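You operate a simulated robot arm through the tools that you are given. There is no shell and no other tool. Be economical: measure what you need, move in short steps, check, and stop when the job is done.

You are at the controls of a simulated two-armed robot. One attempt, no reset.

JOB
Hold block LOT 57 under the arm of the measuring stand, steel slab against its end.
Fine: raise the arm, slide the block under it, lower the arm on it and slide the slab up; other blocks stay. Where these are worked on the way, their far stop is far enough and under half their travel is too little: green arm of the measuring stand.

It is judged by the outcome, as a careful person would: the job done as asked, and still so three seconds after it is handed in. It fails if anything else is knocked over, pushed out of place, dropped, spilled or broken.

ROBOT AND FRAMES
Two 7-joint arms with two-finger parallel grippers on one trunk, on a base that drives. Base frame: it is fixed to the floor where the robot stands at the start and does not move with it; the origin is under the middle of the robot, x ahead of it, y to its left, z up. Lengths are in mm, angles in degrees, forces in N, time in s.
The left shoulder is at the start at [-73, 119, 866], the right one opposite. With the tool pointing down near the work surface each hand reaches from about 180 to 600 mm from the robot's upright axis, wherever it stands, measured 20 degrees to its own side. Places, roughly: green arm of the measuring stand [600, -100, 900]; spot under the arm of the measuring stand [600, -100, 800]. Payload 3.43 kg a hand.
The TCP of each hand is the grasp point between the finger pads, 30 mm short of the fingertips. In the tool frame z runs along the fingers and y along their closing line. Largest opening 94 mm; finger width 28, thickness 10; the body of the gripper, 50 by 96 mm, starts 55 mm behind the TCP.
Orientation is that of the tool frame in the base frame, as a unit quaternion [x, y, z, w]. With the fingers straight down and closing along the base's y, the tool's x points along the base's -x, its y along +y and its z along -z.

CONTROLS
- The arms move only by the tool play_rows. It takes "left_commands", "right_commands" or both (then of equal length, played together; a hand with none holds still); each is text: rows parted by semicolons, each of 6 numbers parted by spaces: the shift along the tool's x, y, z in mm, then the turn, a rotation vector about the tool's x, y, z in degrees. In form: x y z wx wy wz; .... A call has 1 to 12 rows; each row shifts and turns the commanded pose from where the row before left it, along the tool's axes as they then stand. "left_gripper" and "right_gripper" are, for a hand that has rows, the opening in per cent of the stroke, from 0 (shut) to 100 (fully open), set as the call begins (left out, the last holds). Each row takes 0.2 s and may step no farther than 50 mm and 8.6 degrees from the row before; otherwise, or with a gripper value out of range, the whole call is refused. Where a pose cannot be reached the arm comes as near as it can. A force on the tool above 90 N (or 10 N above the force at the start of the call, whichever is more), or a blocked arm, ends the call early, and 0.2 s more pass. Each finger travels about 153 mm/s and halts on what it meets, pressing with about 30 N; the grip force reading is that of the motor and also rises with nothing between the fingers. The clock runs only during rows and for 0.2 s after the last one: add rows that do not move to give the fingers time. The reply holds the time, the measured pose of the TCP, the force on the tool along the base axes, the opening and the grip force, in the units named above and with some noise, with the torque about the TCP (base axes, N m) and any sound that the robot's microphone picked up.
- Cameras (640 x 400 px; columns grow to the right, rows downward): "scene" is now at [16.2, 32.1, 1569.4]; the picture's right is [0.41, -0.91, 0.00], its down [-0.73, -0.32, -0.60] and it looks along [0.55, 0.24, -0.80] (base axes); focal length 280 px, centre (320, 200). "left" rides on the left gripper at [76, -14, -103] in its tool frame; the picture's right is [0.18, 0.98, 0.00], its down [-0.75, 0.14, -0.64] and it looks along [-0.63, 0.12, 0.77] (tool axes); focal length 243 px, centre (320, 200). "right" rides on the right gripper at [76, 14, -103] in its tool frame; the picture's right is [-0.18, 0.98, 0.00], its down [-0.75, -0.14, -0.64] and it looks along [-0.63, -0.12, 0.77] (tool axes); focal length 243 px, centre (320, 200). There is no depth. A picture from a camera that has moved, and an enlarged one, comes with that camera's place and axes in the base frame and with its lens. The place of the scene camera against the robot may be out by one fixed shift of up to 12 mm in any direction.
- get_image(camera): a new picture of that camera. The clock stands still meanwhile.
- raise_lower(by): slides the trunk up (or, below 0, down) by that many mm; the arms and the scene camera ride with it, the base frame stays. It gives what a move gives, with no picture.
- steer(legs): drives the robot by 1 to 6 legs, each [ahead, left, turn to the left] in mm, mm and degrees, along the robot's own axes; the way and the turn of a leg run together, so that a leg with both is an arc; at most 1500 mm and 180 degrees a leg. The arms and the cameras ride along, it lands a little off, and it stops where it bumps. It gives what a move gives.
- aim_head(pan, tilt): turns the head with the scene camera to pan (to the left, within 143 degrees either way) and tilt (down, from -29 to 69), counted from straight ahead of the robot. It gives what a move gives.
- zoom(camera, box): a new picture of the part [left, top, right, bottom] of that camera's present view, enlarged. The clock stands still meanwhile.
- sign_off(): hands the job in; it is judged then, once.

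Work in short steps. Places have to be worked out from the pictures, the camera data and where the tool is seen: move nearer, look again, correct. Check each grasp and each placing, and mend what went wrong. You have 120 turns and 100 pictures in all, those below and enlarged ones among them. Open the grippers and draw the arms clear of the work before you hand the job in, unless the task says otherwise; then end with one line.

The tools are called by a JSON object that holds its "method" and its "body". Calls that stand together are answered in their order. play_rows: Moves the arms, as the interface text tells. Its arguments: {"type":"object","properties":{"left_commands":{"type":"string"},"left_gripper":{"type":"number"},"right_commands":{"type":"string"},"right_gripper":{"type":"number"}},"required":[]} The other tools are called the same way: raise_lower (by) slides the trunk up or down; steer (legs) drives the base; aim_head (pan, tilt) turns the head that bears the scene camera; get_image (camera) takes a picture; zoom (camera, box) takes an enlarged picture of a part of a camera's view; sign_off () hands the job in.

At the start:

```text
time: 0.0
left_ee_pos: [239.4, 175.4, 1272.2]
left_ee_rot: [0.0, 1.0, -0.001, 0.001]
left_contact_force: [0.1, 0.3, -0.2]
left_torque: [0.02, 0.01, -0.01]
left_grip_width: 94.3
left_gripper_force: 0.0
right_ee_pos: [291.4, -53.2, 1202.6]
right_ee_rot: [0.0, 1.0, 0.0, 0.0]
right_contact_force: [-1.0, 0.1, 0.8]
right_torque: [-0.02, -0.03, -0.01]
right_grip_width: 94.0
right_gripper_force: 0.1
trunk travel left (down, up): [-289.0, 46.0]
robot x, y, heading: [0.3, -1.9, -0.0]
head pan, tilt: [23.9, 53.1]
```

scene: 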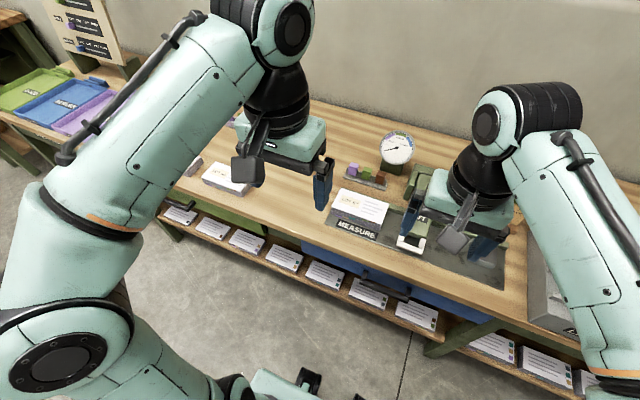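
right: 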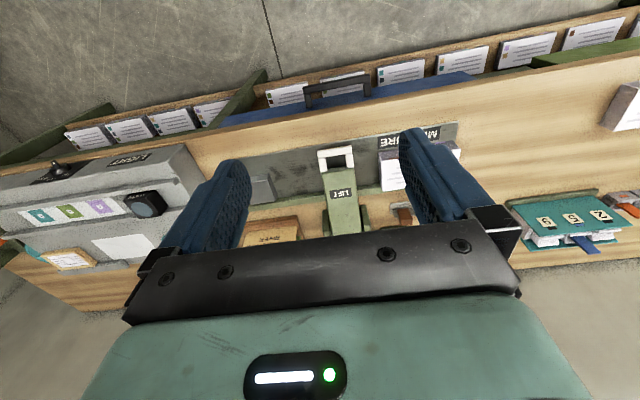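
left: 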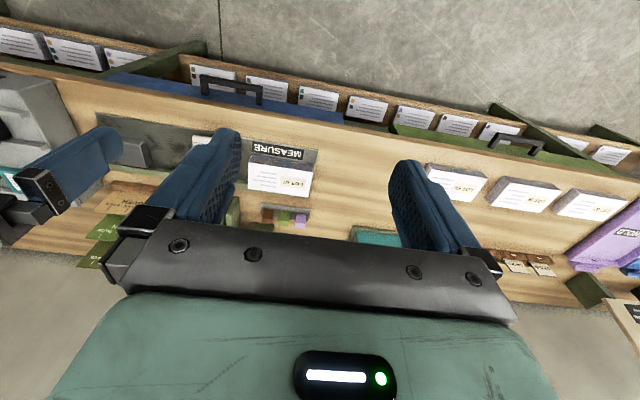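

The stand sits about x=600, y=-100; I need closer views of it and the labelled blocks.

{"method": "zoom", "body": {"camera": "scene", "box": [310, 120, 530, 290]}}

{"method": "zoom", "body": {"camera": "left", "box": [60, 100, 340, 280]}}

{"method": "zoom", "body": {"camera": "left", "box": [400, 140, 640, 290]}}

{"method": "zoom", "body": {"camera": "right", "box": [180, 110, 480, 280]}}

```text
2.35 times, centred on (420, 205) of scene
camera zoom: at [16.2, 32.1, 1569.4], right [0.41, -0.91, 0.0], down [-0.73, -0.32, -0.6], along [0.55, 0.24, -0.8], focal length 658 px, centre (85, 188)
```

zoom: 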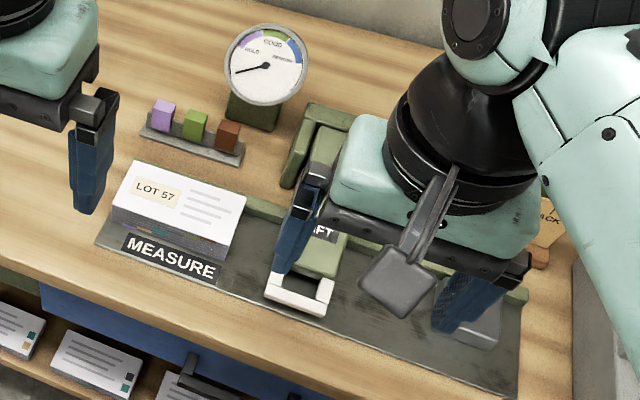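

```text
2.22 times, centred on (200, 190) of left
camera zoom: at [165.5, 162.4, 1374.4], right [-0.18, 0.98, 0.0], down [0.75, 0.14, 0.64], along [0.63, 0.12, -0.77], focal length 539 px, centre (587, 222)
```

zoom: 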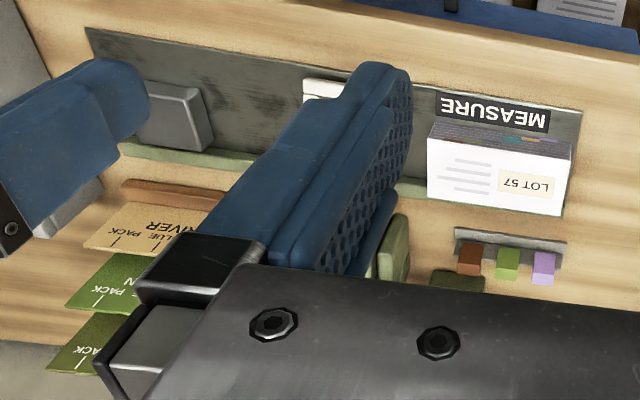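

```text
2.67 times, centred on (520, 215) of left
camera zoom: at [165.5, 162.4, 1374.4], right [-0.18, 0.98, 0.0], down [0.75, 0.14, 0.64], along [0.63, 0.12, -0.77], focal length 647 px, centre (-213, 160)
```

zoom: 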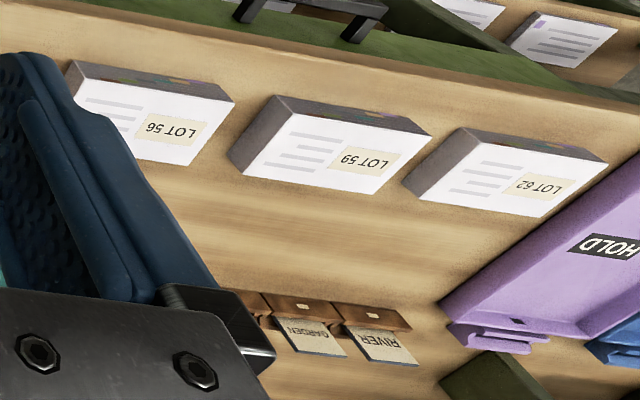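

```text
2.13 times, centred on (330, 195) of right
camera zoom: at [217.0, -40.0, 1304.8], right [0.18, 0.98, 0.0], down [0.75, -0.14, 0.64], along [0.63, -0.12, -0.77], focal length 518 px, centre (299, 211)
```

zoom: 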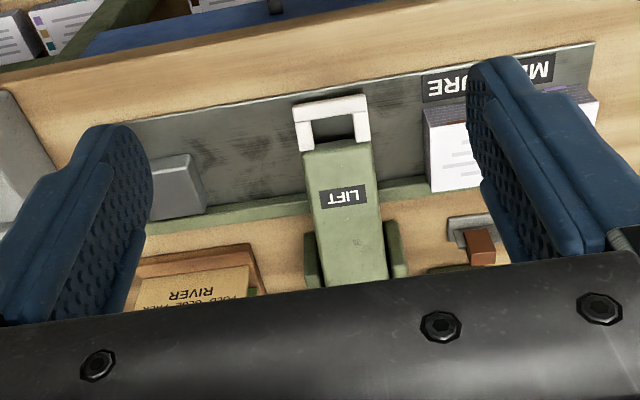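

LOT 57 already lies on the stand's plate, left of the arm; the slab lies on the right. I draw both hands back to the sides and aim the head at the stand for a clear view.

{"method": "play_rows", "body": {"right_commands": "20 -45 0 0 0 0;20 -45 0 0 0 0;10 -45 0 0 0 0;0 -45 0 0 0 0;0 -45 0 0 0 0", "left_commands": "0 40 0 0 0 0;0 40 0 0 0 0;0 40 0 0 0 0;0 0 0 0 0 0;0 0 0 0 0 0"}}

{"method": "aim_head", "body": {"pan": -9, "tilt": 50}}

{"method": "get_image", "body": {"camera": "scene"}}

```text
time: 1.2
left_ee_pos: [238.1, 296.2, 1270.8]
left_ee_rot: [0.001, 1.0, 0.0, 0.0]
left_contact_force: [0.1, 0.9, 0.0]
left_torque: [-0.01, 0.0, -0.02]
left_grip_width: 94.0
left_gripper_force: 0.0
right_ee_pos: [242.2, -281.0, 1200.1]
right_ee_rot: [-0.001, 1.0, 0.0, 0.002]
right_contact_force: [-0.6, 0.4, 0.5]
right_torque: [-0.01, -0.01, -0.01]
right_grip_width: 94.0
right_gripper_force: 0.1
trunk travel left (down, up): [-289.0, 46.0]
robot x, y, heading: [-1.9, -2.2, -0.1]
head pan, tilt: [23.9, 53.1]
```

```text
time: 2.2
left_ee_pos: [236.4, 296.9, 1271.3]
left_ee_rot: [0.0, 1.0, 0.0, 0.0]
left_contact_force: [0.8, 0.3, -0.1]
left_torque: [-0.01, -0.01, 0.0]
left_grip_width: 93.7
left_gripper_force: 0.3
right_ee_pos: [242.7, -280.3, 1200.9]
right_ee_rot: [0.0, 1.0, 0.001, 0.001]
right_contact_force: [-0.2, 0.0, -0.5]
right_torque: [0.0, -0.02, 0.0]
right_grip_width: 93.8
right_gripper_force: 0.0
trunk travel left (down, up): [-289.0, 46.0]
robot x, y, heading: [0.1, -0.1, -0.1]
head pan, tilt: [-9.0, 50.0]
```

```text
92 pictures are left
camera scene: at [24.6, -9.9, 1573.4], right [-0.16, -0.99, 0.0], down [-0.76, 0.12, -0.64], along [0.63, -0.1, -0.77], focal length 280 px, centre (320, 200)
```

scene: 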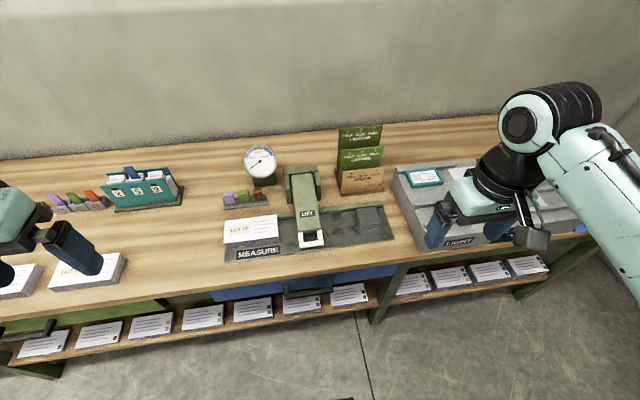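

{"method": "zoom", "body": {"camera": "scene", "box": [210, 140, 410, 270]}}

```text
3.08 times, centred on (310, 205) of scene
camera zoom: at [24.6, -9.9, 1573.4], right [-0.16, -0.99, 0.0], down [-0.76, 0.12, -0.64], along [0.63, -0.1, -0.77], focal length 860 px, centre (351, 185)
```

zoom: 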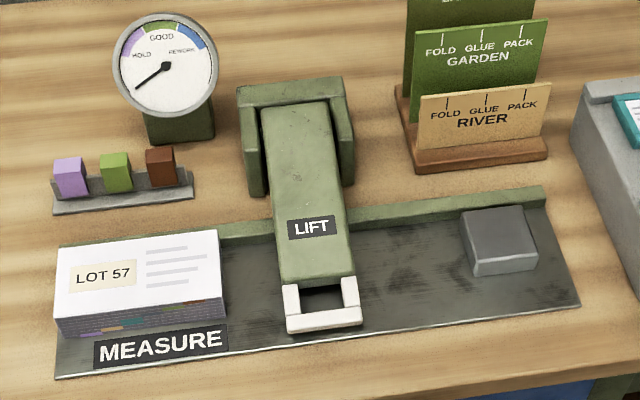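

The block lies at about x 508–603, y 41–210, top z≈840; the arm runs along x at y≈-50 with its handle near (461,-52), slab at y≈-220..-290. I move the right hand behind and above the handle to look closer.

{"method": "play_rows", "body": {"right_commands": "-10 32.7 28 0 0 0;-10 32.7 28 0 0 0;-10 32.7 28 0 0 0;-10 32.7 28 0 0 0;-10 32.7 28 0 0 0;-10 32.7 28 0 0 0;-10 32.7 28 0 0 0;0 0 0 0 0 0", "right_gripper": 100}}

{"method": "get_image", "body": {"camera": "right"}}

{"method": "zoom", "body": {"camera": "scene", "box": [210, 140, 410, 270]}}

```text
time: 4.0
left_ee_pos: [238.1, 297.1, 1270.9]
left_ee_rot: [0.0, 1.0, -0.001, 0.001]
left_contact_force: [-1.1, -0.5, -0.6]
left_torque: [-0.02, 0.01, -0.03]
left_grip_width: 93.9
left_gripper_force: 0.1
right_ee_pos: [314.3, -49.6, 1001.6]
right_ee_rot: [0.0, 1.0, 0.0, 0.001]
right_contact_force: [0.7, 0.1, 0.8]
right_torque: [0.01, 0.05, -0.01]
right_grip_width: 94.1
right_gripper_force: 0.0
trunk travel left (down, up): [-289.0, 46.0]
robot x, y, heading: [-0.3, 0.8, -0.2]
head pan, tilt: [-9.0, 50.0]
```

```text
90 pictures are left
camera right: at [237.8, -36.4, 1104.7], right [0.18, 0.98, 0.0], down [0.75, -0.14, 0.64], along [0.63, -0.12, -0.77], focal length 243 px, centre (320, 200)
```

right: 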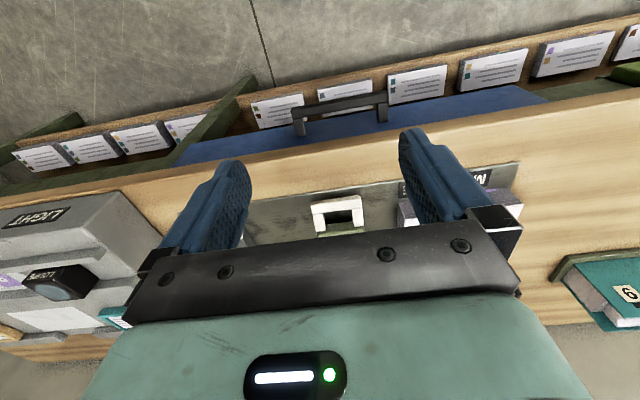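

```text
3.08 times, centred on (310, 205) of scene
camera zoom: at [24.0, -10.6, 1573.4], right [-0.16, -0.99, 0.0], down [-0.76, 0.12, -0.64], along [0.64, -0.1, -0.77], focal length 860 px, centre (351, 185)
```

zoom: 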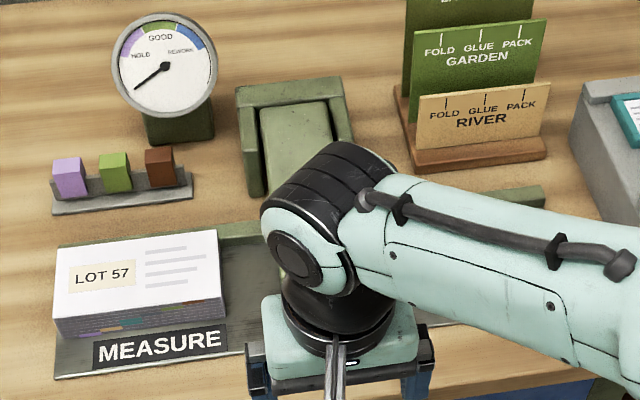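

Both cameras put the handle bar near (465,-55,~850), about 71 mm wide, so the open gripper (94) straddles it. I approach above it and look.

{"method": "play_rows", "body": {"right_commands": "-35 -1 0 0 0 0;-35 -1 15 0 0 0;-35 -2 20 0 0 0;-35 -1 25 0 0 0;0 0 0 0 0 0"}}

{"method": "get_image", "body": {"camera": "right"}}

```text
time: 5.2
left_ee_pos: [237.6, 297.8, 1271.3]
left_ee_rot: [0.0, 1.0, -0.001, 0.002]
left_contact_force: [0.0, 0.0, -0.1]
left_torque: [0.0, -0.03, -0.01]
left_grip_width: 94.2
left_gripper_force: 0.0
right_ee_pos: [453.3, -53.0, 946.5]
right_ee_rot: [-0.001, 1.0, 0.0, 0.001]
right_contact_force: [-0.2, -0.3, -0.2]
right_torque: [0.03, -0.02, -0.01]
right_grip_width: 94.2
right_gripper_force: 0.0
trunk travel left (down, up): [-289.0, 46.0]
robot x, y, heading: [-1.1, -3.4, 0.2]
head pan, tilt: [-9.0, 50.0]
```

```text
88 pictures are left
camera right: at [377.7, -40.5, 1048.7], right [0.18, 0.98, 0.0], down [0.75, -0.14, 0.64], along [0.63, -0.12, -0.77], focal length 243 px, centre (320, 200)
```

right: 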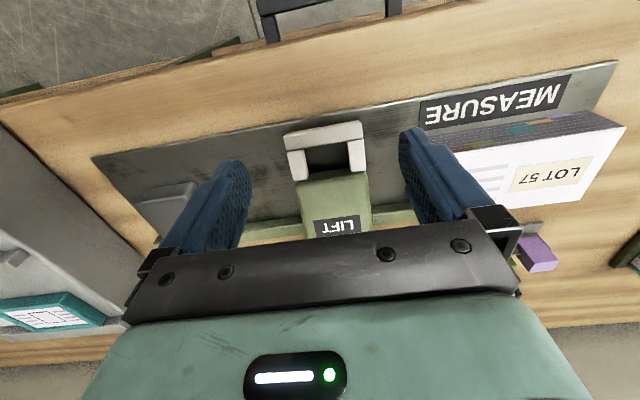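

Handle loop spans x≈463–513, y centre ≈-54, z≈850. I descend to straddle it at x≈482.

{"method": "play_rows", "body": {"right_commands": "-28 -1 0 0 0 0;0 0 45 0 0 0;0 0 40 0 0 0;0 0 12 0 0 0;0 0 0 0 0 0"}}

{"method": "get_image", "body": {"camera": "right"}}

{"method": "get_image", "body": {"camera": "scene"}}

```text
time: 6.4
left_ee_pos: [238.3, 296.9, 1270.8]
left_ee_rot: [0.001, 1.0, -0.001, 0.001]
left_contact_force: [0.6, -0.2, 0.5]
left_torque: [-0.02, -0.03, -0.02]
left_grip_width: 93.8
left_gripper_force: 0.0
right_ee_pos: [482.1, -55.7, 848.6]
right_ee_rot: [0.0, 1.0, 0.0, 0.001]
right_contact_force: [0.1, -0.9, 0.2]
right_torque: [-0.01, 0.01, -0.04]
right_grip_width: 94.1
right_gripper_force: 0.1
trunk travel left (down, up): [-289.0, 46.0]
robot x, y, heading: [1.4, -0.5, -0.1]
head pan, tilt: [-9.0, 50.0]
```

```text
87 pictures are left
camera right: at [406.5, -42.1, 950.9], right [0.18, 0.98, 0.0], down [0.75, -0.14, 0.64], along [0.63, -0.12, -0.77], focal length 243 px, centre (320, 200)
```

right: 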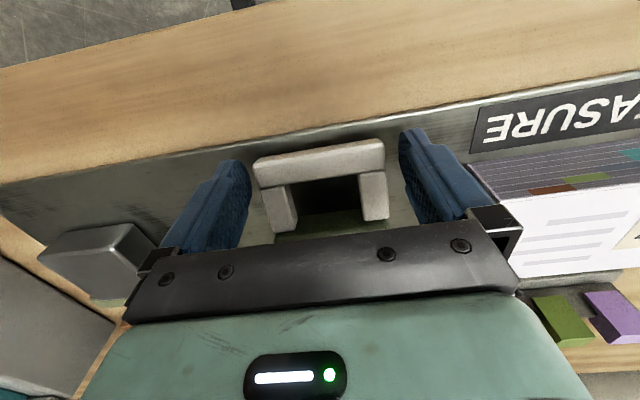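

```text
86 pictures are left
camera scene: at [24.6, -9.9, 1573.5], right [-0.16, -0.99, 0.0], down [-0.76, 0.12, -0.64], along [0.63, -0.1, -0.77], focal length 280 px, centre (320, 200)
```

scene: 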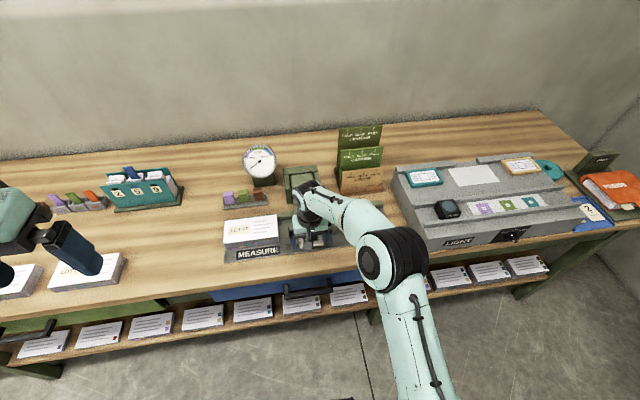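

The loop is centred between the fingers. I go 5 mm lower and close.

{"method": "play_rows", "body": {"right_commands": "0 0 5 0 0 0;0 0 0 0 0 0"}}

{"method": "play_rows", "body": {"right_commands": "0 0 0 0 0 0;0 0 0 0 0 0;0 0 0 0 0 0", "right_gripper": 0}}

{"method": "get_image", "body": {"camera": "right"}}

```text
time: 7.0
left_ee_pos: [237.3, 296.3, 1271.6]
left_ee_rot: [0.001, 1.0, -0.001, 0.001]
left_contact_force: [-0.2, 0.8, -0.6]
left_torque: [0.02, 0.0, -0.04]
left_grip_width: 93.9
left_gripper_force: 0.1
right_ee_pos: [480.9, -56.0, 844.5]
right_ee_rot: [0.0, 1.0, 0.001, 0.001]
right_contact_force: [0.7, -0.1, -0.5]
right_torque: [-0.02, 0.01, -0.01]
right_grip_width: 93.7
right_gripper_force: 0.0
trunk travel left (down, up): [-289.0, 46.0]
robot x, y, heading: [0.2, -2.5, 0.2]
head pan, tilt: [-9.0, 50.0]
```

```text
time: 7.8
left_ee_pos: [237.9, 297.8, 1270.2]
left_ee_rot: [0.0, 1.0, -0.001, 0.0]
left_contact_force: [-0.1, 0.2, 0.1]
left_torque: [-0.04, -0.01, -0.02]
left_grip_width: 93.9
left_gripper_force: 0.1
right_ee_pos: [481.9, -56.1, 844.7]
right_ee_rot: [0.0, 1.0, 0.0, 0.001]
right_contact_force: [0.6, 0.4, -0.4]
right_torque: [-0.48, -0.05, 0.01]
right_grip_width: 76.0
right_gripper_force: 45.1
trunk travel left (down, up): [-289.0, 46.0]
robot x, y, heading: [3.5, 0.1, -0.0]
head pan, tilt: [-9.0, 50.0]
```

```text
85 pictures are left
camera right: at [406.2, -42.6, 946.9], right [0.18, 0.98, 0.0], down [0.75, -0.14, 0.64], along [0.63, -0.12, -0.77], focal length 243 px, centre (320, 200)
```

right: 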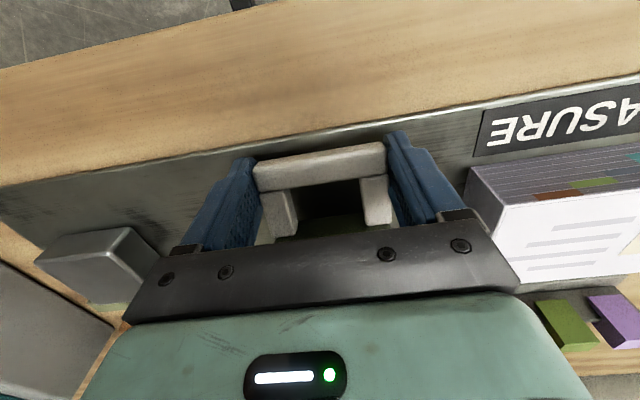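

Loop is gripped (76 mm). Hinge estimated near x≈725, z≈850, radius ≈243; I lift along that arc about 15° and check forces.

{"method": "play_rows", "body": {"right_commands": "-0.4 0 -10.6 0 0 0;-0.5 0 -10.6 0 0 0;-1.2 0 -10.5 0 0 0;-1.6 0 -10.5 0 0 0;-2.1 0 -10.4 0 0 0;-2.5 0 -10.3 0 0 0;0 0 0 0 0 0"}}

{"method": "get_image", "body": {"camera": "right"}}

{"method": "zoom", "body": {"camera": "scene", "box": [210, 140, 410, 270]}}

```text
time: 9.4
left_ee_pos: [235.7, 298.1, 1271.3]
left_ee_rot: [0.0, 1.0, -0.001, 0.001]
left_contact_force: [-0.6, -0.2, -0.8]
left_torque: [-0.02, 0.0, -0.04]
left_grip_width: 93.8
left_gripper_force: 0.2
right_ee_pos: [486.5, -56.5, 909.3]
right_ee_rot: [-0.001, 1.0, -0.001, -0.003]
right_contact_force: [-24.6, -1.5, -1.9]
right_torque: [0.04, 1.31, -0.17]
right_grip_width: 75.8
right_gripper_force: 44.8
trunk travel left (down, up): [-289.0, 46.0]
robot x, y, heading: [-3.0, 1.1, 0.2]
head pan, tilt: [-9.0, 50.0]
```

```text
84 pictures are left
camera right: at [412.0, -42.5, 1012.2], right [0.18, 0.98, 0.0], down [0.76, -0.14, 0.64], along [0.63, -0.12, -0.77], focal length 243 px, centre (320, 200)
```

right: 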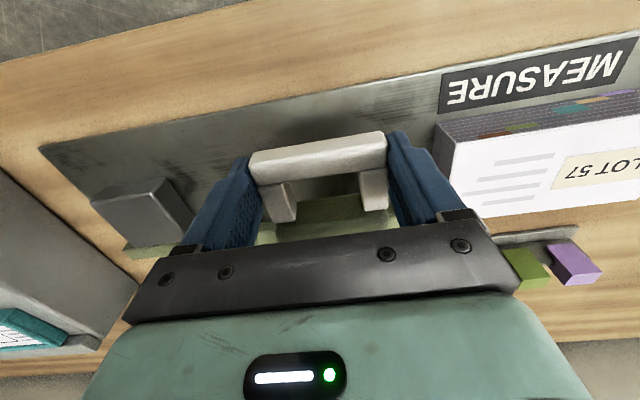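

```text
3.08 times, centred on (310, 205) of scene
camera zoom: at [21.3, -10.2, 1573.5], right [-0.16, -0.99, 0.0], down [-0.76, 0.12, -0.64], along [0.64, -0.1, -0.76], focal length 860 px, centre (351, 185)
```

zoom: 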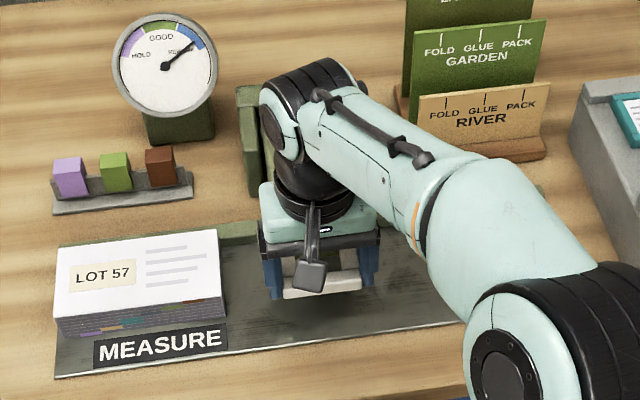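

The arm lifts (gauge needle follows); the -25 N in x says the hinge is slightly higher, ~870. I correct the arc and continue to ~30°.

{"method": "play_rows", "body": {"right_commands": "1 0 -12 0 0 0;1 0 -12 0 0 0;-3 0 -10 0 0 0;-3.3 0 -10 0 0 0;-4 0 -10 0 0 0;-4 0 -10 0 0 0;0 0 0 0 0 0"}}

```text
time: 11.0
left_ee_pos: [240.0, 298.0, 1270.4]
left_ee_rot: [0.0, 1.0, -0.001, 0.0]
left_contact_force: [0.6, -1.2, 0.8]
left_torque: [0.02, 0.01, 0.01]
left_grip_width: 93.9
left_gripper_force: 0.0
right_ee_pos: [503.5, -56.0, 971.4]
right_ee_rot: [0.0, 1.0, -0.001, 0.0]
right_contact_force: [9.5, 0.1, -11.6]
right_torque: [-0.26, 0.98, -0.19]
right_grip_width: 76.0
right_gripper_force: 44.7
trunk travel left (down, up): [-289.0, 46.0]
robot x, y, heading: [-5.5, 2.6, -0.2]
head pan, tilt: [-9.0, 50.0]
```

Forces are small, model fits. Continue to ~50°.

{"method": "play_rows", "body": {"right_commands": "-5.5 0 -9.4 0 0 0;-5.5 0 -9.4 0 0 0;-5.7 0 -8.9 0 0 0;-5.7 0 -8.9 0 0 0;-6.4 0 -8.4 0 0 0;-6.4 0 -8.4 0 0 0;-7.1 0 -7.8 0 0 0;-7.1 0 -7.8 0 0 0;-7.8 0 -7.2 0 0 0;-7.8 0 -7.2 0 0 0;0 0 0 0 0 0"}}

{"method": "get_image", "body": {"camera": "scene"}}

```text
time: 13.4
left_ee_pos: [242.9, 300.2, 1267.7]
left_ee_rot: [-0.001, 1.0, -0.003, -0.002]
left_contact_force: [0.4, 0.4, -0.4]
left_torque: [0.04, -0.01, -0.04]
left_grip_width: 94.2
left_gripper_force: 0.0
right_ee_pos: [525.8, -55.8, 1024.3]
right_ee_rot: [-0.001, 1.0, 0.001, 0.002]
right_contact_force: [26.3, 25.3, -21.9]
right_torque: [0.41, -0.38, -0.64]
right_grip_width: 75.9
right_gripper_force: 44.6
right hand out of reach, approached as far as the arm can: row 5, 6, 7, 8, 9, 10
trunk travel left (down, up): [-289.0, 46.0]
robot x, y, heading: [0.5, -1.6, 0.0]
head pan, tilt: [-9.0, 50.0]
```

```text
82 pictures are left
camera scene: at [30.9, -6.0, 1573.3], right [-0.16, -0.99, 0.0], down [-0.76, 0.12, -0.64], along [0.63, -0.1, -0.77], focal length 280 px, centre (320, 200)
```

scene: 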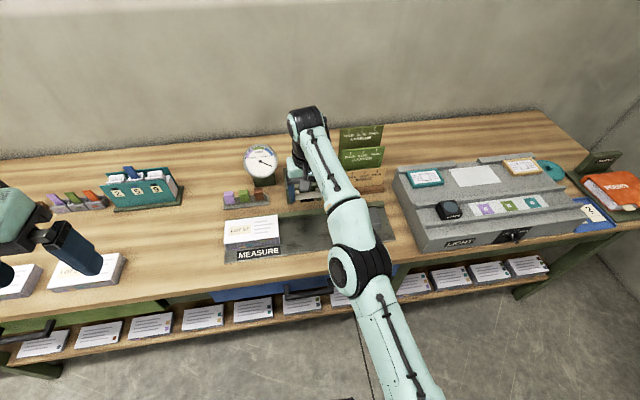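

The hand ran out of reach with the tool straight down. I pitch the fingers forward about the handle (closing axis), which brings the wrist nearer the shoulder.

{"method": "play_rows", "body": {"right_commands": "0 0 0 0 -6 0;0 0 0 0 -6 0;0 0 0 0 -6 0;0 0 0 0 -6 0;0 0 0 0 0 0"}}

```text
time: 14.6
left_ee_pos: [237.0, 299.0, 1271.0]
left_ee_rot: [0.0, 1.0, -0.002, 0.001]
left_contact_force: [0.3, -1.0, 0.3]
left_torque: [-0.01, 0.0, 0.0]
left_grip_width: 94.1
left_gripper_force: 0.1
right_ee_pos: [520.6, -55.7, 1030.4]
right_ee_rot: [0.0, 0.978, 0.002, 0.209]
right_contact_force: [-9.3, 17.5, 0.0]
right_torque: [0.5, 1.49, 0.23]
right_grip_width: 75.8
right_gripper_force: 45.7
trunk travel left (down, up): [-289.0, 46.0]
robot x, y, heading: [-1.4, 1.7, -0.0]
head pan, tilt: [-9.0, 50.0]
```

Pitch is working (24°). Check the grip visually.

{"method": "get_image", "body": {"camera": "right"}}

{"method": "zoom", "body": {"camera": "scene", "box": [210, 120, 410, 250]}}

```text
81 pictures are left
camera right: at [409.1, -43.2, 1091.8], right [0.17, 0.98, 0.08], down [0.43, -0.14, 0.89], along [0.89, -0.11, -0.44], focal length 243 px, centre (320, 200)
```

right: 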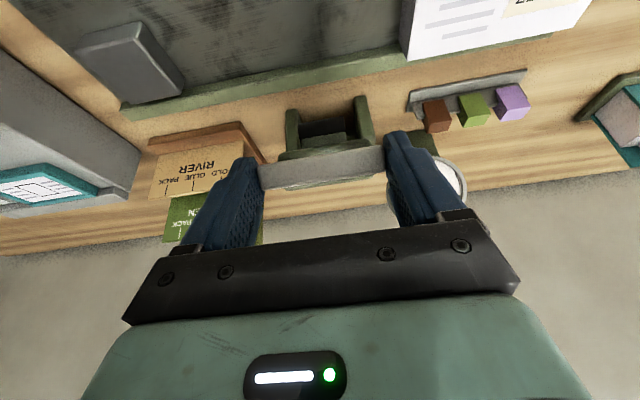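

```text
3.08 times, centred on (310, 185) of scene
camera zoom: at [23.1, -7.1, 1573.5], right [-0.16, -0.99, 0.0], down [-0.76, 0.12, -0.64], along [0.64, -0.1, -0.77], focal length 860 px, centre (351, 246)
```

zoom: 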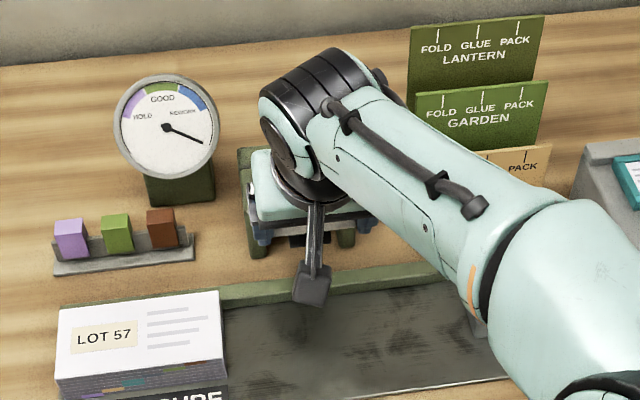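

The grip slid toward the tip bar (radius ≈260 fits). I slide ~11 mm back toward the hinge and continue the arc to ~50° at radius 248.

{"method": "play_rows", "body": {"right_commands": "-2.7 0 5 0 0 0;-2.6 0 5 0 0 0;-7.8 0 -3.6 0 0 0;-7.8 0 -3.6 0 0 0;-7.8 0 -3.6 0 0 0;-8.2 0 -2.8 0 0 0;-8.2 0 -2.8 0 0 0;-8.2 0 -2.8 0 0 0;0 0 0 0 0 0"}}

{"method": "get_image", "body": {"camera": "right"}}

```text
time: 16.6
left_ee_pos: [239.1, 299.3, 1270.2]
left_ee_rot: [0.001, 1.0, -0.002, 0.0]
left_contact_force: [-0.4, 0.0, 0.1]
left_torque: [0.01, 0.01, -0.01]
left_grip_width: 94.1
left_gripper_force: 0.1
right_ee_pos: [565.1, -56.1, 1059.2]
right_ee_rot: [-0.001, 0.978, 0.001, 0.207]
right_contact_force: [-2.4, 20.8, -6.0]
right_torque: [-0.05, 1.36, -0.59]
right_grip_width: 75.9
right_gripper_force: 45.1
trunk travel left (down, up): [-289.0, 46.0]
robot x, y, heading: [-0.4, -1.5, 0.2]
head pan, tilt: [-9.0, 50.0]
```

```text
79 pictures are left
camera right: at [454.1, -43.1, 1121.1], right [0.17, 0.98, 0.08], down [0.43, -0.14, 0.89], along [0.89, -0.12, -0.45], focal length 243 px, centre (320, 200)
```

right: 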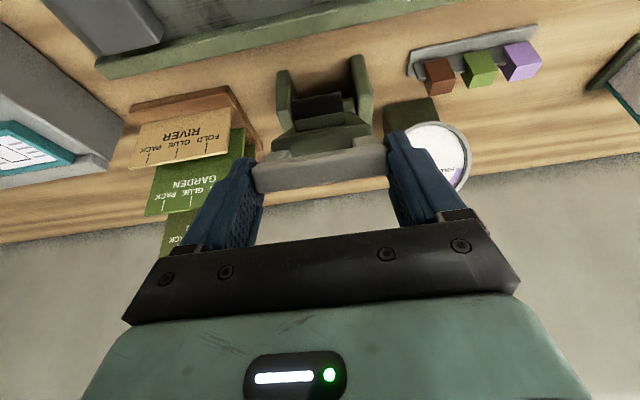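

Still gripped, ~50° raised. Pitch to ~42° and continue to ~68°.

{"method": "play_rows", "body": {"right_commands": "0 0 0 0 -6 0;0 0 0 0 -6 0;0 0 0 0 -6 0;-8.6 0 0.75 0 0 0;-8.6 0 0.75 0 0 0;-8.6 0 0.75 0 0 0;-8.5 0 1.7 0 0 0;-8.5 0 1.7 0 0 0;-8.5 0 1.7 0 0 0;-8.3 0 2.5 0 0 0;-8.3 0 2.5 0 0 0;-8.3 0 2.5 0 0 0"}}

{"method": "get_image", "body": {"camera": "right"}}

```text
time: 19.2
left_ee_pos: [239.9, 299.6, 1269.7]
left_ee_rot: [0.0, 1.0, -0.002, 0.0]
left_contact_force: [0.2, 0.0, 0.1]
left_torque: [0.01, -0.03, -0.01]
left_grip_width: 94.0
left_gripper_force: 0.0
right_ee_pos: [634.3, -55.5, 1095.7]
right_ee_rot: [-0.002, 0.935, 0.002, 0.355]
right_contact_force: [-2.6, 18.7, -13.1]
right_torque: [0.32, 1.47, -0.01]
right_grip_width: 75.9
right_gripper_force: 45.0
trunk travel left (down, up): [-289.0, 46.0]
robot x, y, heading: [0.8, -1.8, -0.2]
head pan, tilt: [-9.0, 50.0]
```

```text
78 pictures are left
camera right: at [510.1, -42.9, 1121.6], right [0.14, 0.98, 0.12], down [0.14, -0.14, 0.98], along [0.98, -0.12, -0.15], focal length 243 px, centre (320, 200)
```

right: 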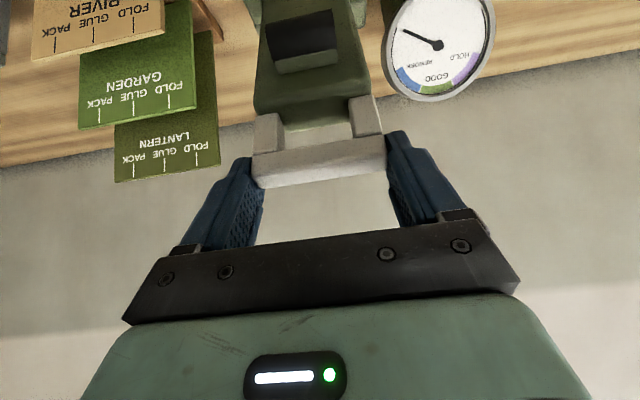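

Arm is at ~68°. Continue toward the far stop watching the force.

{"method": "play_rows", "body": {"right_commands": "0 0 0 0 -6 0;0 0 0 0 -6 0;-7.1 0 4.9 0 0 0;-7.1 0 4.9 0 0 0;-7.1 0 4.9 0 0 0;0 0 0 0 0 0"}}

{"method": "get_image", "body": {"camera": "right"}}

```text
time: 20.6
left_ee_pos: [234.8, 299.3, 1270.8]
left_ee_rot: [0.0, 1.0, -0.001, 0.001]
left_contact_force: [0.1, -0.1, 0.8]
left_torque: [-0.02, -0.02, -0.04]
left_grip_width: 94.0
left_gripper_force: 0.1
right_ee_pos: [654.3, -56.2, 1103.8]
right_ee_rot: [-0.002, 0.892, 0.0, 0.451]
right_contact_force: [-30.5, 17.6, -16.1]
right_torque: [0.14, 0.99, 0.32]
right_grip_width: 76.0
right_gripper_force: 45.3
trunk travel left (down, up): [-289.0, 46.0]
robot x, y, heading: [-0.0, 3.0, -0.1]
head pan, tilt: [-9.0, 50.0]
```

```text
77 pictures are left
camera right: at [526.8, -43.0, 1104.0], right [0.11, 0.98, 0.15], down [-0.07, -0.14, 0.99], along [0.99, -0.12, 0.05], focal length 243 px, centre (320, 200)
```

right: 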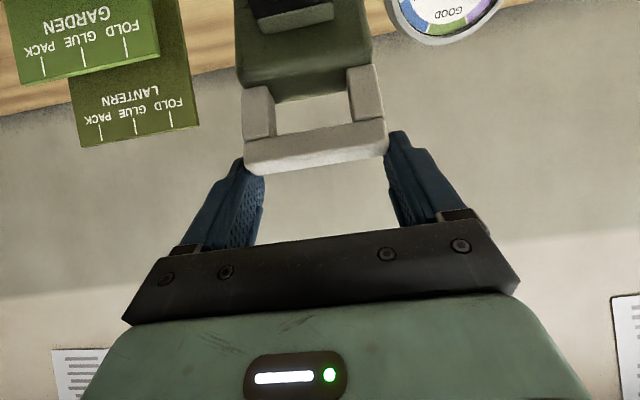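

Resistance grows (-30 N in x) at ≈72°, maybe the far stop. I push a few more mm to be sure.

{"method": "play_rows", "body": {"right_commands": "-3.3 0 2.8 0 0 0;-3.3 0 2.8 0 0 0;-3.3 0 2.8 0 0 0;0 0 0 0 0 0"}}

```text
time: 21.6
left_ee_pos: [238.3, 297.5, 1271.2]
left_ee_rot: [0.0, 1.0, -0.001, 0.0]
left_contact_force: [0.1, -0.3, 0.3]
left_torque: [-0.04, -0.04, 0.03]
left_grip_width: 93.7
left_gripper_force: 0.1
right_ee_pos: [670.6, -61.9, 1111.5]
right_ee_rot: [0.001, 0.89, -0.002, 0.456]
right_contact_force: [0.4, 0.1, 0.8]
right_torque: [0.03, 0.01, 0.0]
right_grip_width: 0.0
right_gripper_force: 33.0
trunk travel left (down, up): [-289.0, 46.0]
robot x, y, heading: [1.6, 0.6, 0.1]
head pan, tilt: [-9.0, 50.0]
```

The grip slipped off the end and the fingers shut. I look where the arm is.

{"method": "get_image", "body": {"camera": "right"}}

{"method": "zoom", "body": {"camera": "scene", "box": [210, 120, 410, 250]}}

```text
76 pictures are left
camera right: at [543.5, -48.6, 1110.2], right [0.11, 0.98, 0.15], down [-0.08, -0.14, 0.99], along [0.99, -0.12, 0.07], focal length 243 px, centre (320, 200)
```

right: 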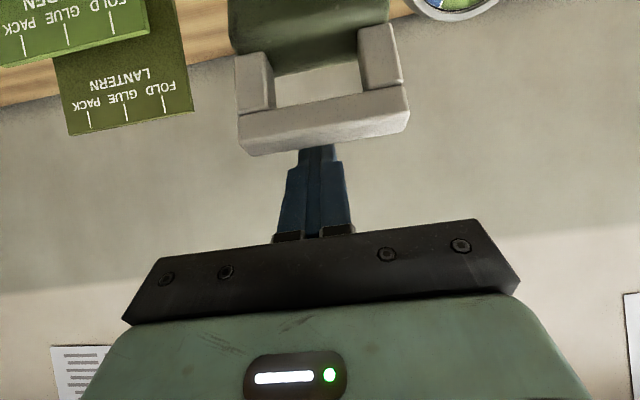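

```text
3.08 times, centred on (310, 185) of scene
camera zoom: at [24.2, -9.4, 1573.6], right [-0.16, -0.99, 0.0], down [-0.76, 0.12, -0.64], along [0.64, -0.1, -0.77], focal length 860 px, centre (351, 246)
```

zoom: 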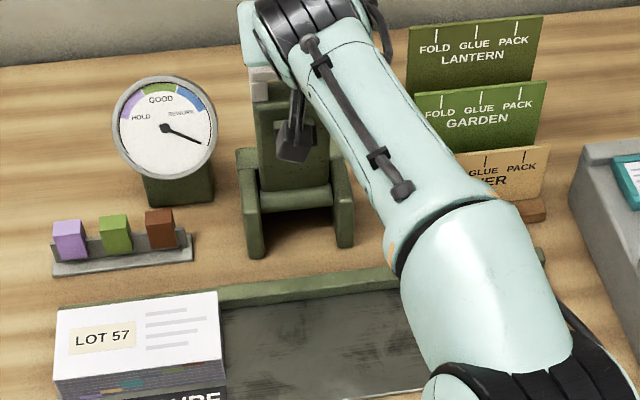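

The arm stands up on its own. I withdraw the fingers straight back along the tool axis and check it stays.

{"method": "play_rows", "body": {"right_commands": "0 0 -10 0 0 0;0 0 -20 0 0 0;0 0 -30 0 0 0;0 0 -30 0 0 0;0 0 -30 0 0 0;0 0 0 0 0 0"}}

{"method": "get_image", "body": {"camera": "right"}}

{"method": "get_image", "body": {"camera": "scene"}}

```text
time: 23.0
left_ee_pos: [238.1, 298.5, 1271.4]
left_ee_rot: [0.0, 1.0, 0.0, 0.0]
left_contact_force: [-0.6, 0.4, -0.2]
left_torque: [0.0, -0.02, 0.0]
left_grip_width: 94.0
left_gripper_force: 0.0
right_ee_pos: [574.0, -61.9, 1179.9]
right_ee_rot: [0.0, 0.891, 0.0, 0.454]
right_contact_force: [0.5, -0.2, 0.5]
right_torque: [0.03, -0.03, 0.01]
right_grip_width: 0.0
right_gripper_force: 33.2
trunk travel left (down, up): [-289.0, 46.0]
robot x, y, heading: [1.0, -0.1, 0.0]
head pan, tilt: [-9.0, 50.0]
```

```text
74 pictures are left
camera right: at [448.1, -48.8, 1178.1], right [0.11, 0.98, 0.15], down [-0.08, -0.14, 0.99], along [0.99, -0.12, 0.06], focal length 243 px, centre (320, 200)
```

right: 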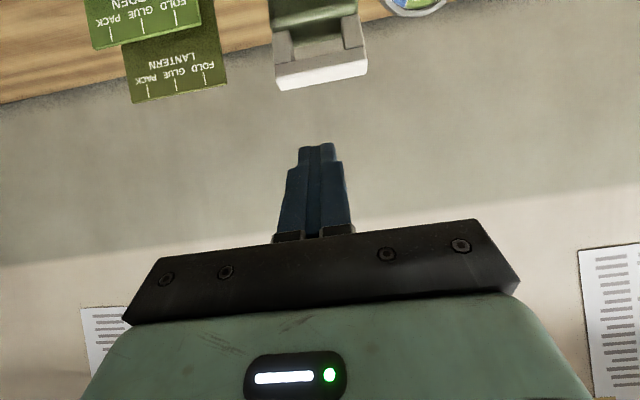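

```text
73 pictures are left
camera scene: at [25.2, -9.9, 1573.5], right [-0.16, -0.99, 0.0], down [-0.76, 0.12, -0.64], along [0.63, -0.1, -0.77], focal length 280 px, centre (320, 200)
```

scene: 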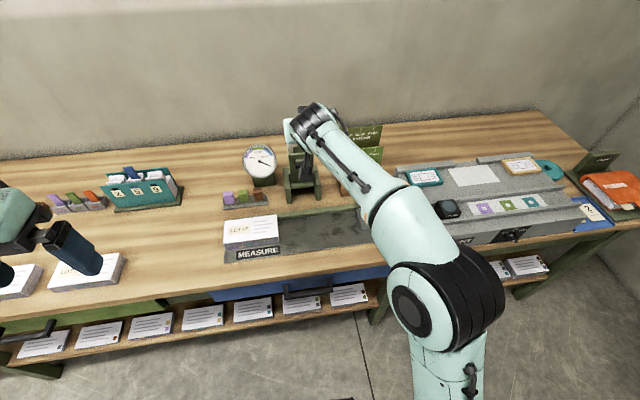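

The arm stays up at about 73°, clear of the plate. I withdraw the right hand back and to the right, restoring tool-down.

{"method": "play_rows", "body": {"right_commands": "21 -30 -25 0 0 0;21 -30 -25 0 0 0;21 -30 -20 0 0 0;21 -33 -15 0 0 0;21 -33 -15 0 0 0;21 -33 -15 0 0 0;0 -10 0 0 8 0;0 -10 0 0 8 0;0 0 0 0 8 0;0 0 0 0 8 0;0 0 0 0 8 0;0 0 0 0 8 0", "right_gripper": 0}}

{"method": "zoom", "body": {"camera": "scene", "box": [210, 120, 410, 270]}}

```text
time: 25.6
left_ee_pos: [239.0, 297.2, 1270.2]
left_ee_rot: [-0.001, 1.0, -0.001, 0.0]
left_contact_force: [1.1, -0.7, 0.9]
left_torque: [-0.01, -0.01, -0.01]
left_grip_width: 94.2
left_gripper_force: 0.1
right_ee_pos: [405.7, -270.2, 1146.8]
right_ee_rot: [0.0, 0.999, 0.001, 0.051]
right_contact_force: [0.4, -0.6, 0.0]
right_torque: [-0.02, 0.01, 0.01]
right_grip_width: 0.1
right_gripper_force: 33.2
trunk travel left (down, up): [-289.0, 46.0]
robot x, y, heading: [2.0, 1.4, -0.1]
head pan, tilt: [-9.0, 50.0]
```

```text
2.67 times, centred on (310, 195) of scene
camera zoom: at [25.7, -9.7, 1573.5], right [-0.16, -0.99, 0.0], down [-0.76, 0.12, -0.64], along [0.63, -0.1, -0.77], focal length 746 px, centre (347, 213)
```

zoom: 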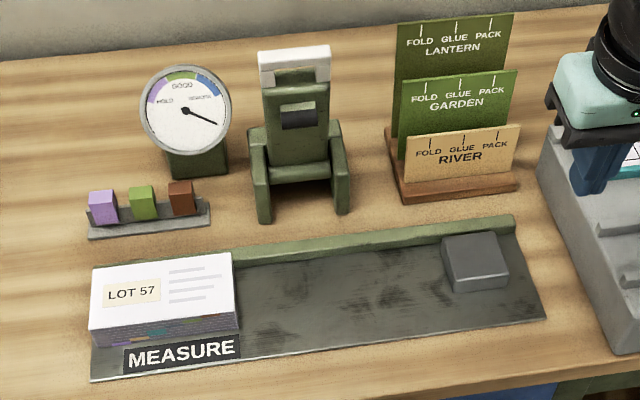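

The arm stays raised. Now the left hand: turn it 90° so its two fingers lie along x and can push the block's left end squarely, camera on the far left.

{"method": "play_rows", "body": {"left_commands": "0 0 0 0 0 8.2;0 0 0 0 0 8.2;0 0 0 0 0 8.2;0 0 0 0 0 8.2;0 0 0 0 0 8.2;0 0 0 0 0 8.2;0 0 0 0 0 8.2;0 0 0 0 0 8.2;0 0 0 0 0 8.2;0 0 0 0 0 8.2;0 0 0 0 0 8;0 0 0 0 0 0", "left_gripper": 55}}

```text
time: 28.2
left_ee_pos: [239.2, 295.4, 1271.8]
left_ee_rot: [0.708, 0.707, 0.0, 0.001]
left_contact_force: [-0.1, -0.7, -0.7]
left_torque: [0.01, 0.0, 0.02]
left_grip_width: 51.7
left_gripper_force: 0.1
right_ee_pos: [405.3, -268.8, 1147.2]
right_ee_rot: [-0.001, 0.999, 0.0, 0.053]
right_contact_force: [0.5, 0.0, -0.3]
right_torque: [0.02, 0.0, -0.02]
right_grip_width: 0.1
right_gripper_force: 32.9
trunk travel left (down, up): [-289.0, 46.0]
robot x, y, heading: [-0.1, 0.7, -0.1]
head pan, tilt: [-9.0, 50.0]
```

Now move it to above the space left of the block, (552, 285, ~940).

{"method": "play_rows", "body": {"left_commands": "0 31.3 33 0 0 0;0 31.3 33 0 0 0;0 31.3 33 0 0 0;0 31.3 33 0 0 0;0 31.3 33 0 0 0;0 31.3 33 0 0 0;0 31.3 33 0 0 0;-2 31.3 33 0 0 0;-4 31.3 33 0 0 0;-4 31.3 33 0 0 0;0 0 0 0 0 0"}}

{"method": "get_image", "body": {"camera": "left"}}

{"method": "get_image", "body": {"camera": "scene"}}

```text
time: 30.6
left_ee_pos: [546.5, 282.4, 937.2]
left_ee_rot: [0.707, 0.707, 0.0, 0.001]
left_contact_force: [0.2, -0.3, 0.4]
left_torque: [0.02, 0.01, -0.04]
left_grip_width: 51.9
left_gripper_force: 0.0
left hand out of reach, approached as far as the arm can: row 10
right_ee_pos: [404.3, -269.0, 1146.5]
right_ee_rot: [0.0, 0.999, 0.0, 0.053]
right_contact_force: [-0.4, 0.2, 0.5]
right_torque: [0.0, 0.0, 0.02]
right_grip_width: 0.0
right_gripper_force: 33.1
trunk travel left (down, up): [-289.0, 46.0]
robot x, y, heading: [-0.9, -3.2, 0.1]
head pan, tilt: [-9.0, 50.0]
```

```text
71 pictures are left
camera left: at [533.5, 359.2, 1040.6], right [0.98, 0.18, 0.0], down [0.14, -0.75, 0.64], along [0.12, -0.63, -0.77], focal length 243 px, centre (320, 200)
```

left: 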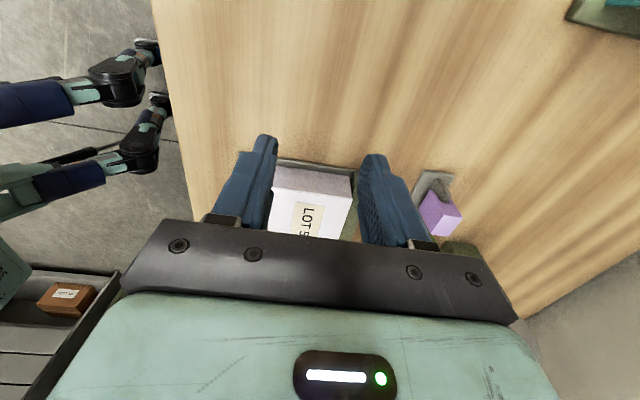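

```text
70 pictures are left
camera scene: at [23.6, -9.8, 1573.5], right [-0.16, -0.99, 0.0], down [-0.76, 0.12, -0.64], along [0.64, -0.1, -0.77], focal length 280 px, centre (320, 200)
```

scene: 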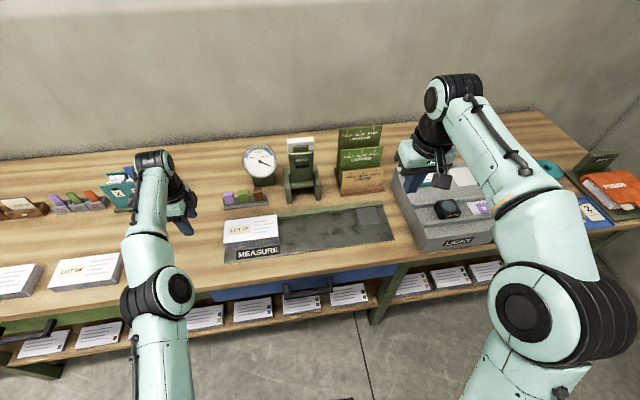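

Block end face is at y≈212, x 511–598. Narrow the fingers and descend left of it to tip height ≈812.

{"method": "play_rows", "body": {"left_commands": "0 2 25 0 0 0;0 0 25 0 0 0;0 0 25 0 0 0;0 0 20 0 0 0;0 0 0 0 0 0", "left_gripper": 35}}

{"method": "get_image", "body": {"camera": "left"}}

```text
time: 31.8
left_ee_pos: [546.7, 282.1, 842.6]
left_ee_rot: [0.707, 0.707, 0.0, 0.001]
left_contact_force: [-0.1, -1.0, 0.5]
left_torque: [-0.02, -0.01, 0.01]
left_grip_width: 32.5
left_gripper_force: 0.1
right_ee_pos: [405.4, -268.9, 1145.7]
right_ee_rot: [-0.001, 0.999, 0.0, 0.053]
right_contact_force: [0.4, -0.7, 0.0]
right_torque: [0.0, 0.01, 0.01]
right_grip_width: 0.1
right_gripper_force: 32.6
trunk travel left (down, up): [-289.0, 46.0]
robot x, y, heading: [-0.6, 0.8, 0.0]
head pan, tilt: [-9.0, 50.0]
```

```text
69 pictures are left
camera left: at [534.0, 359.9, 945.8], right [0.98, 0.18, 0.0], down [0.14, -0.75, 0.64], along [0.12, -0.63, -0.77], focal length 243 px, centre (320, 200)
```

left: 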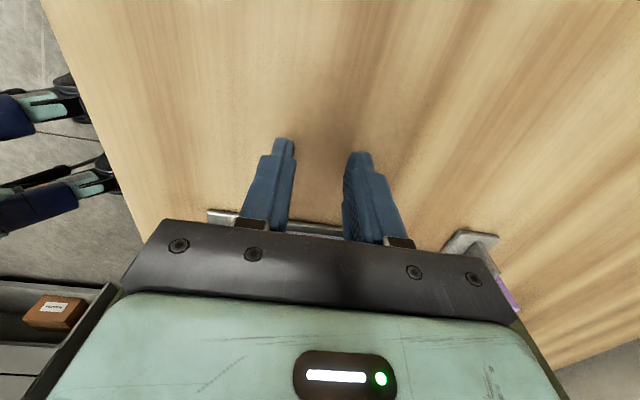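

Clear. I push in -y in slow steps: first ~100 mm (contact expected near y≈226).

{"method": "play_rows", "body": {"left_commands": "-20 0 0 0 0 0;-20 0 0 0 0 0;-10 0 0 0 0 0;-10 0 0 0 0 0;-10 0 0 0 0 0;-10 0 0 0 0 0;-10 0 0 0 0 0;-10 0 0 0 0 0;0 0 0 0 0 0"}}

{"method": "zoom", "body": {"camera": "scene", "box": [150, 140, 410, 290]}}

{"method": "get_image", "body": {"camera": "left"}}

```text
time: 33.8
left_ee_pos: [550.7, 183.4, 844.6]
left_ee_rot: [0.707, 0.707, 0.001, 0.001]
left_contact_force: [0.1, 0.6, -0.3]
left_torque: [0.0, 0.02, -0.03]
left_grip_width: 32.9
left_gripper_force: 0.1
right_ee_pos: [406.0, -269.6, 1146.3]
right_ee_rot: [0.0, 0.999, 0.001, 0.053]
right_contact_force: [0.1, -0.8, -0.2]
right_torque: [0.02, 0.02, 0.02]
right_grip_width: 0.1
right_gripper_force: 33.1
trunk travel left (down, up): [-289.0, 46.0]
robot x, y, heading: [0.9, 2.9, -0.2]
head pan, tilt: [-9.0, 50.0]
```

```text
2.46 times, centred on (280, 215) of scene
camera zoom: at [24.5, -9.8, 1573.4], right [-0.16, -0.99, 0.0], down [-0.76, 0.12, -0.64], along [0.63, -0.1, -0.77], focal length 688 px, centre (418, 163)
```

zoom: 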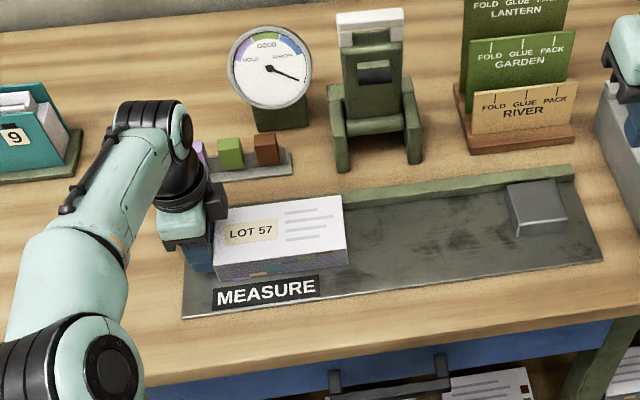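

```text
67 pictures are left
camera left: at [537.7, 260.4, 947.2], right [0.98, 0.18, 0.0], down [0.14, -0.75, 0.64], along [0.12, -0.63, -0.77], focal length 243 px, centre (320, 200)
```

left: 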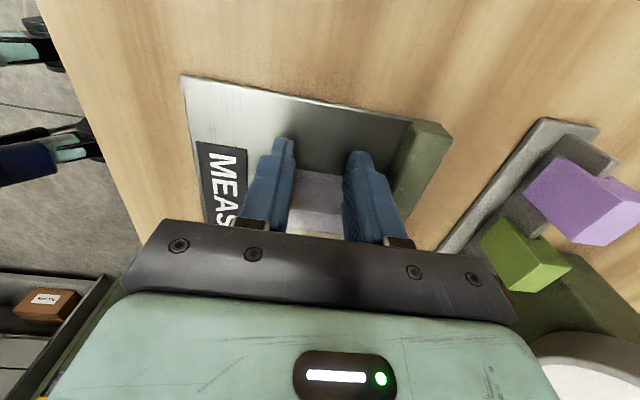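

The block slides true along the fence. Continue to bring its centre under the arm (final TCP y ≈46).

{"method": "play_rows", "body": {"left_commands": "-12 0 0 0 0 0;-12 0 0 0 0 0;-12 0 0 0 0 0;-12 0 0 0 0 0;-12 0 0 0 0 0;-12 0 0 0 0 0;-12 0 0 0 0 0;-12 0 0 0 0 0;-12 0 0 0 0 0;-12 0 0 0 0 0;-12 0 0 0 0 0;0 0 0 0 0 0"}}

{"method": "zoom", "body": {"camera": "scene", "box": [200, 120, 420, 270]}}

```text
time: 36.4
left_ee_pos: [549.3, 51.0, 846.2]
left_ee_rot: [0.708, 0.707, 0.0, 0.001]
left_contact_force: [0.5, 0.3, 0.3]
left_torque: [0.0, -0.01, 0.02]
left_grip_width: 33.0
left_gripper_force: 0.0
right_ee_pos: [405.2, -270.6, 1146.7]
right_ee_rot: [-0.001, 0.999, 0.0, 0.053]
right_contact_force: [-0.8, -0.4, 0.5]
right_torque: [0.0, 0.02, 0.03]
right_grip_width: 0.0
right_gripper_force: 32.9
trunk travel left (down, up): [-289.0, 46.0]
robot x, y, heading: [-0.1, 0.1, -0.0]
head pan, tilt: [-9.0, 50.0]
```

```text
2.67 times, centred on (310, 195) of scene
camera zoom: at [24.6, -9.8, 1573.5], right [-0.16, -0.99, 0.0], down [-0.76, 0.12, -0.64], along [0.63, -0.1, -0.77], focal length 746 px, centre (347, 213)
```

zoom: 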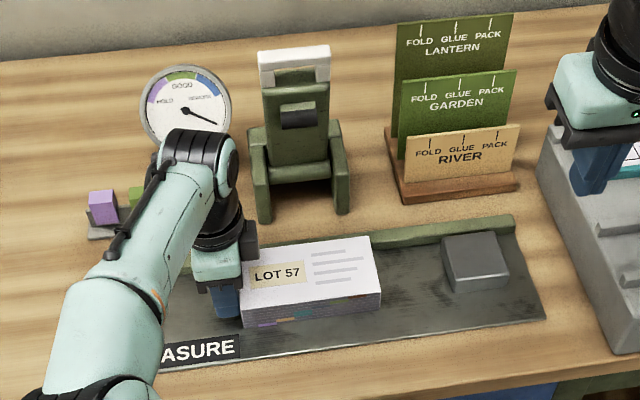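

Nearly centred; 5 mm more, then back the left hand off and raise it clear to the left.

{"method": "play_rows", "body": {"left_commands": "-5 0 0 0 0 0;0 0 0 0 0 0;10 0 0 0 0 0;30 0 0 0 0 0;30 0 -20 0 0 0;30 -10 -45 0 0 0;30 -30 -30 0 0 0;30 -30 -25 0 0 0;30 -30 -25 0 0 0;20 -40 -25 0 0 0;20 -40 -25 0 0 0;0 -40 0 0 0 0"}}

{"method": "zoom", "body": {"camera": "scene", "box": [200, 120, 420, 270]}}

```text
refused: row 6 steps farther than a row can; nothing moved
```

```text
2.67 times, centred on (310, 195) of scene
camera zoom: at [24.6, -9.8, 1573.5], right [-0.16, -0.99, 0.0], down [-0.76, 0.12, -0.64], along [0.63, -0.1, -0.77], focal length 746 px, centre (347, 213)
```

zoom: 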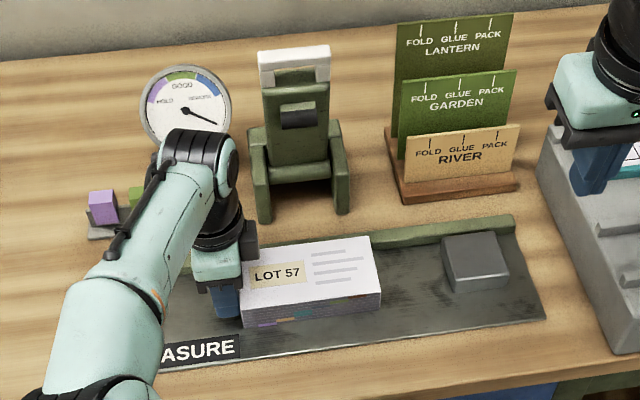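

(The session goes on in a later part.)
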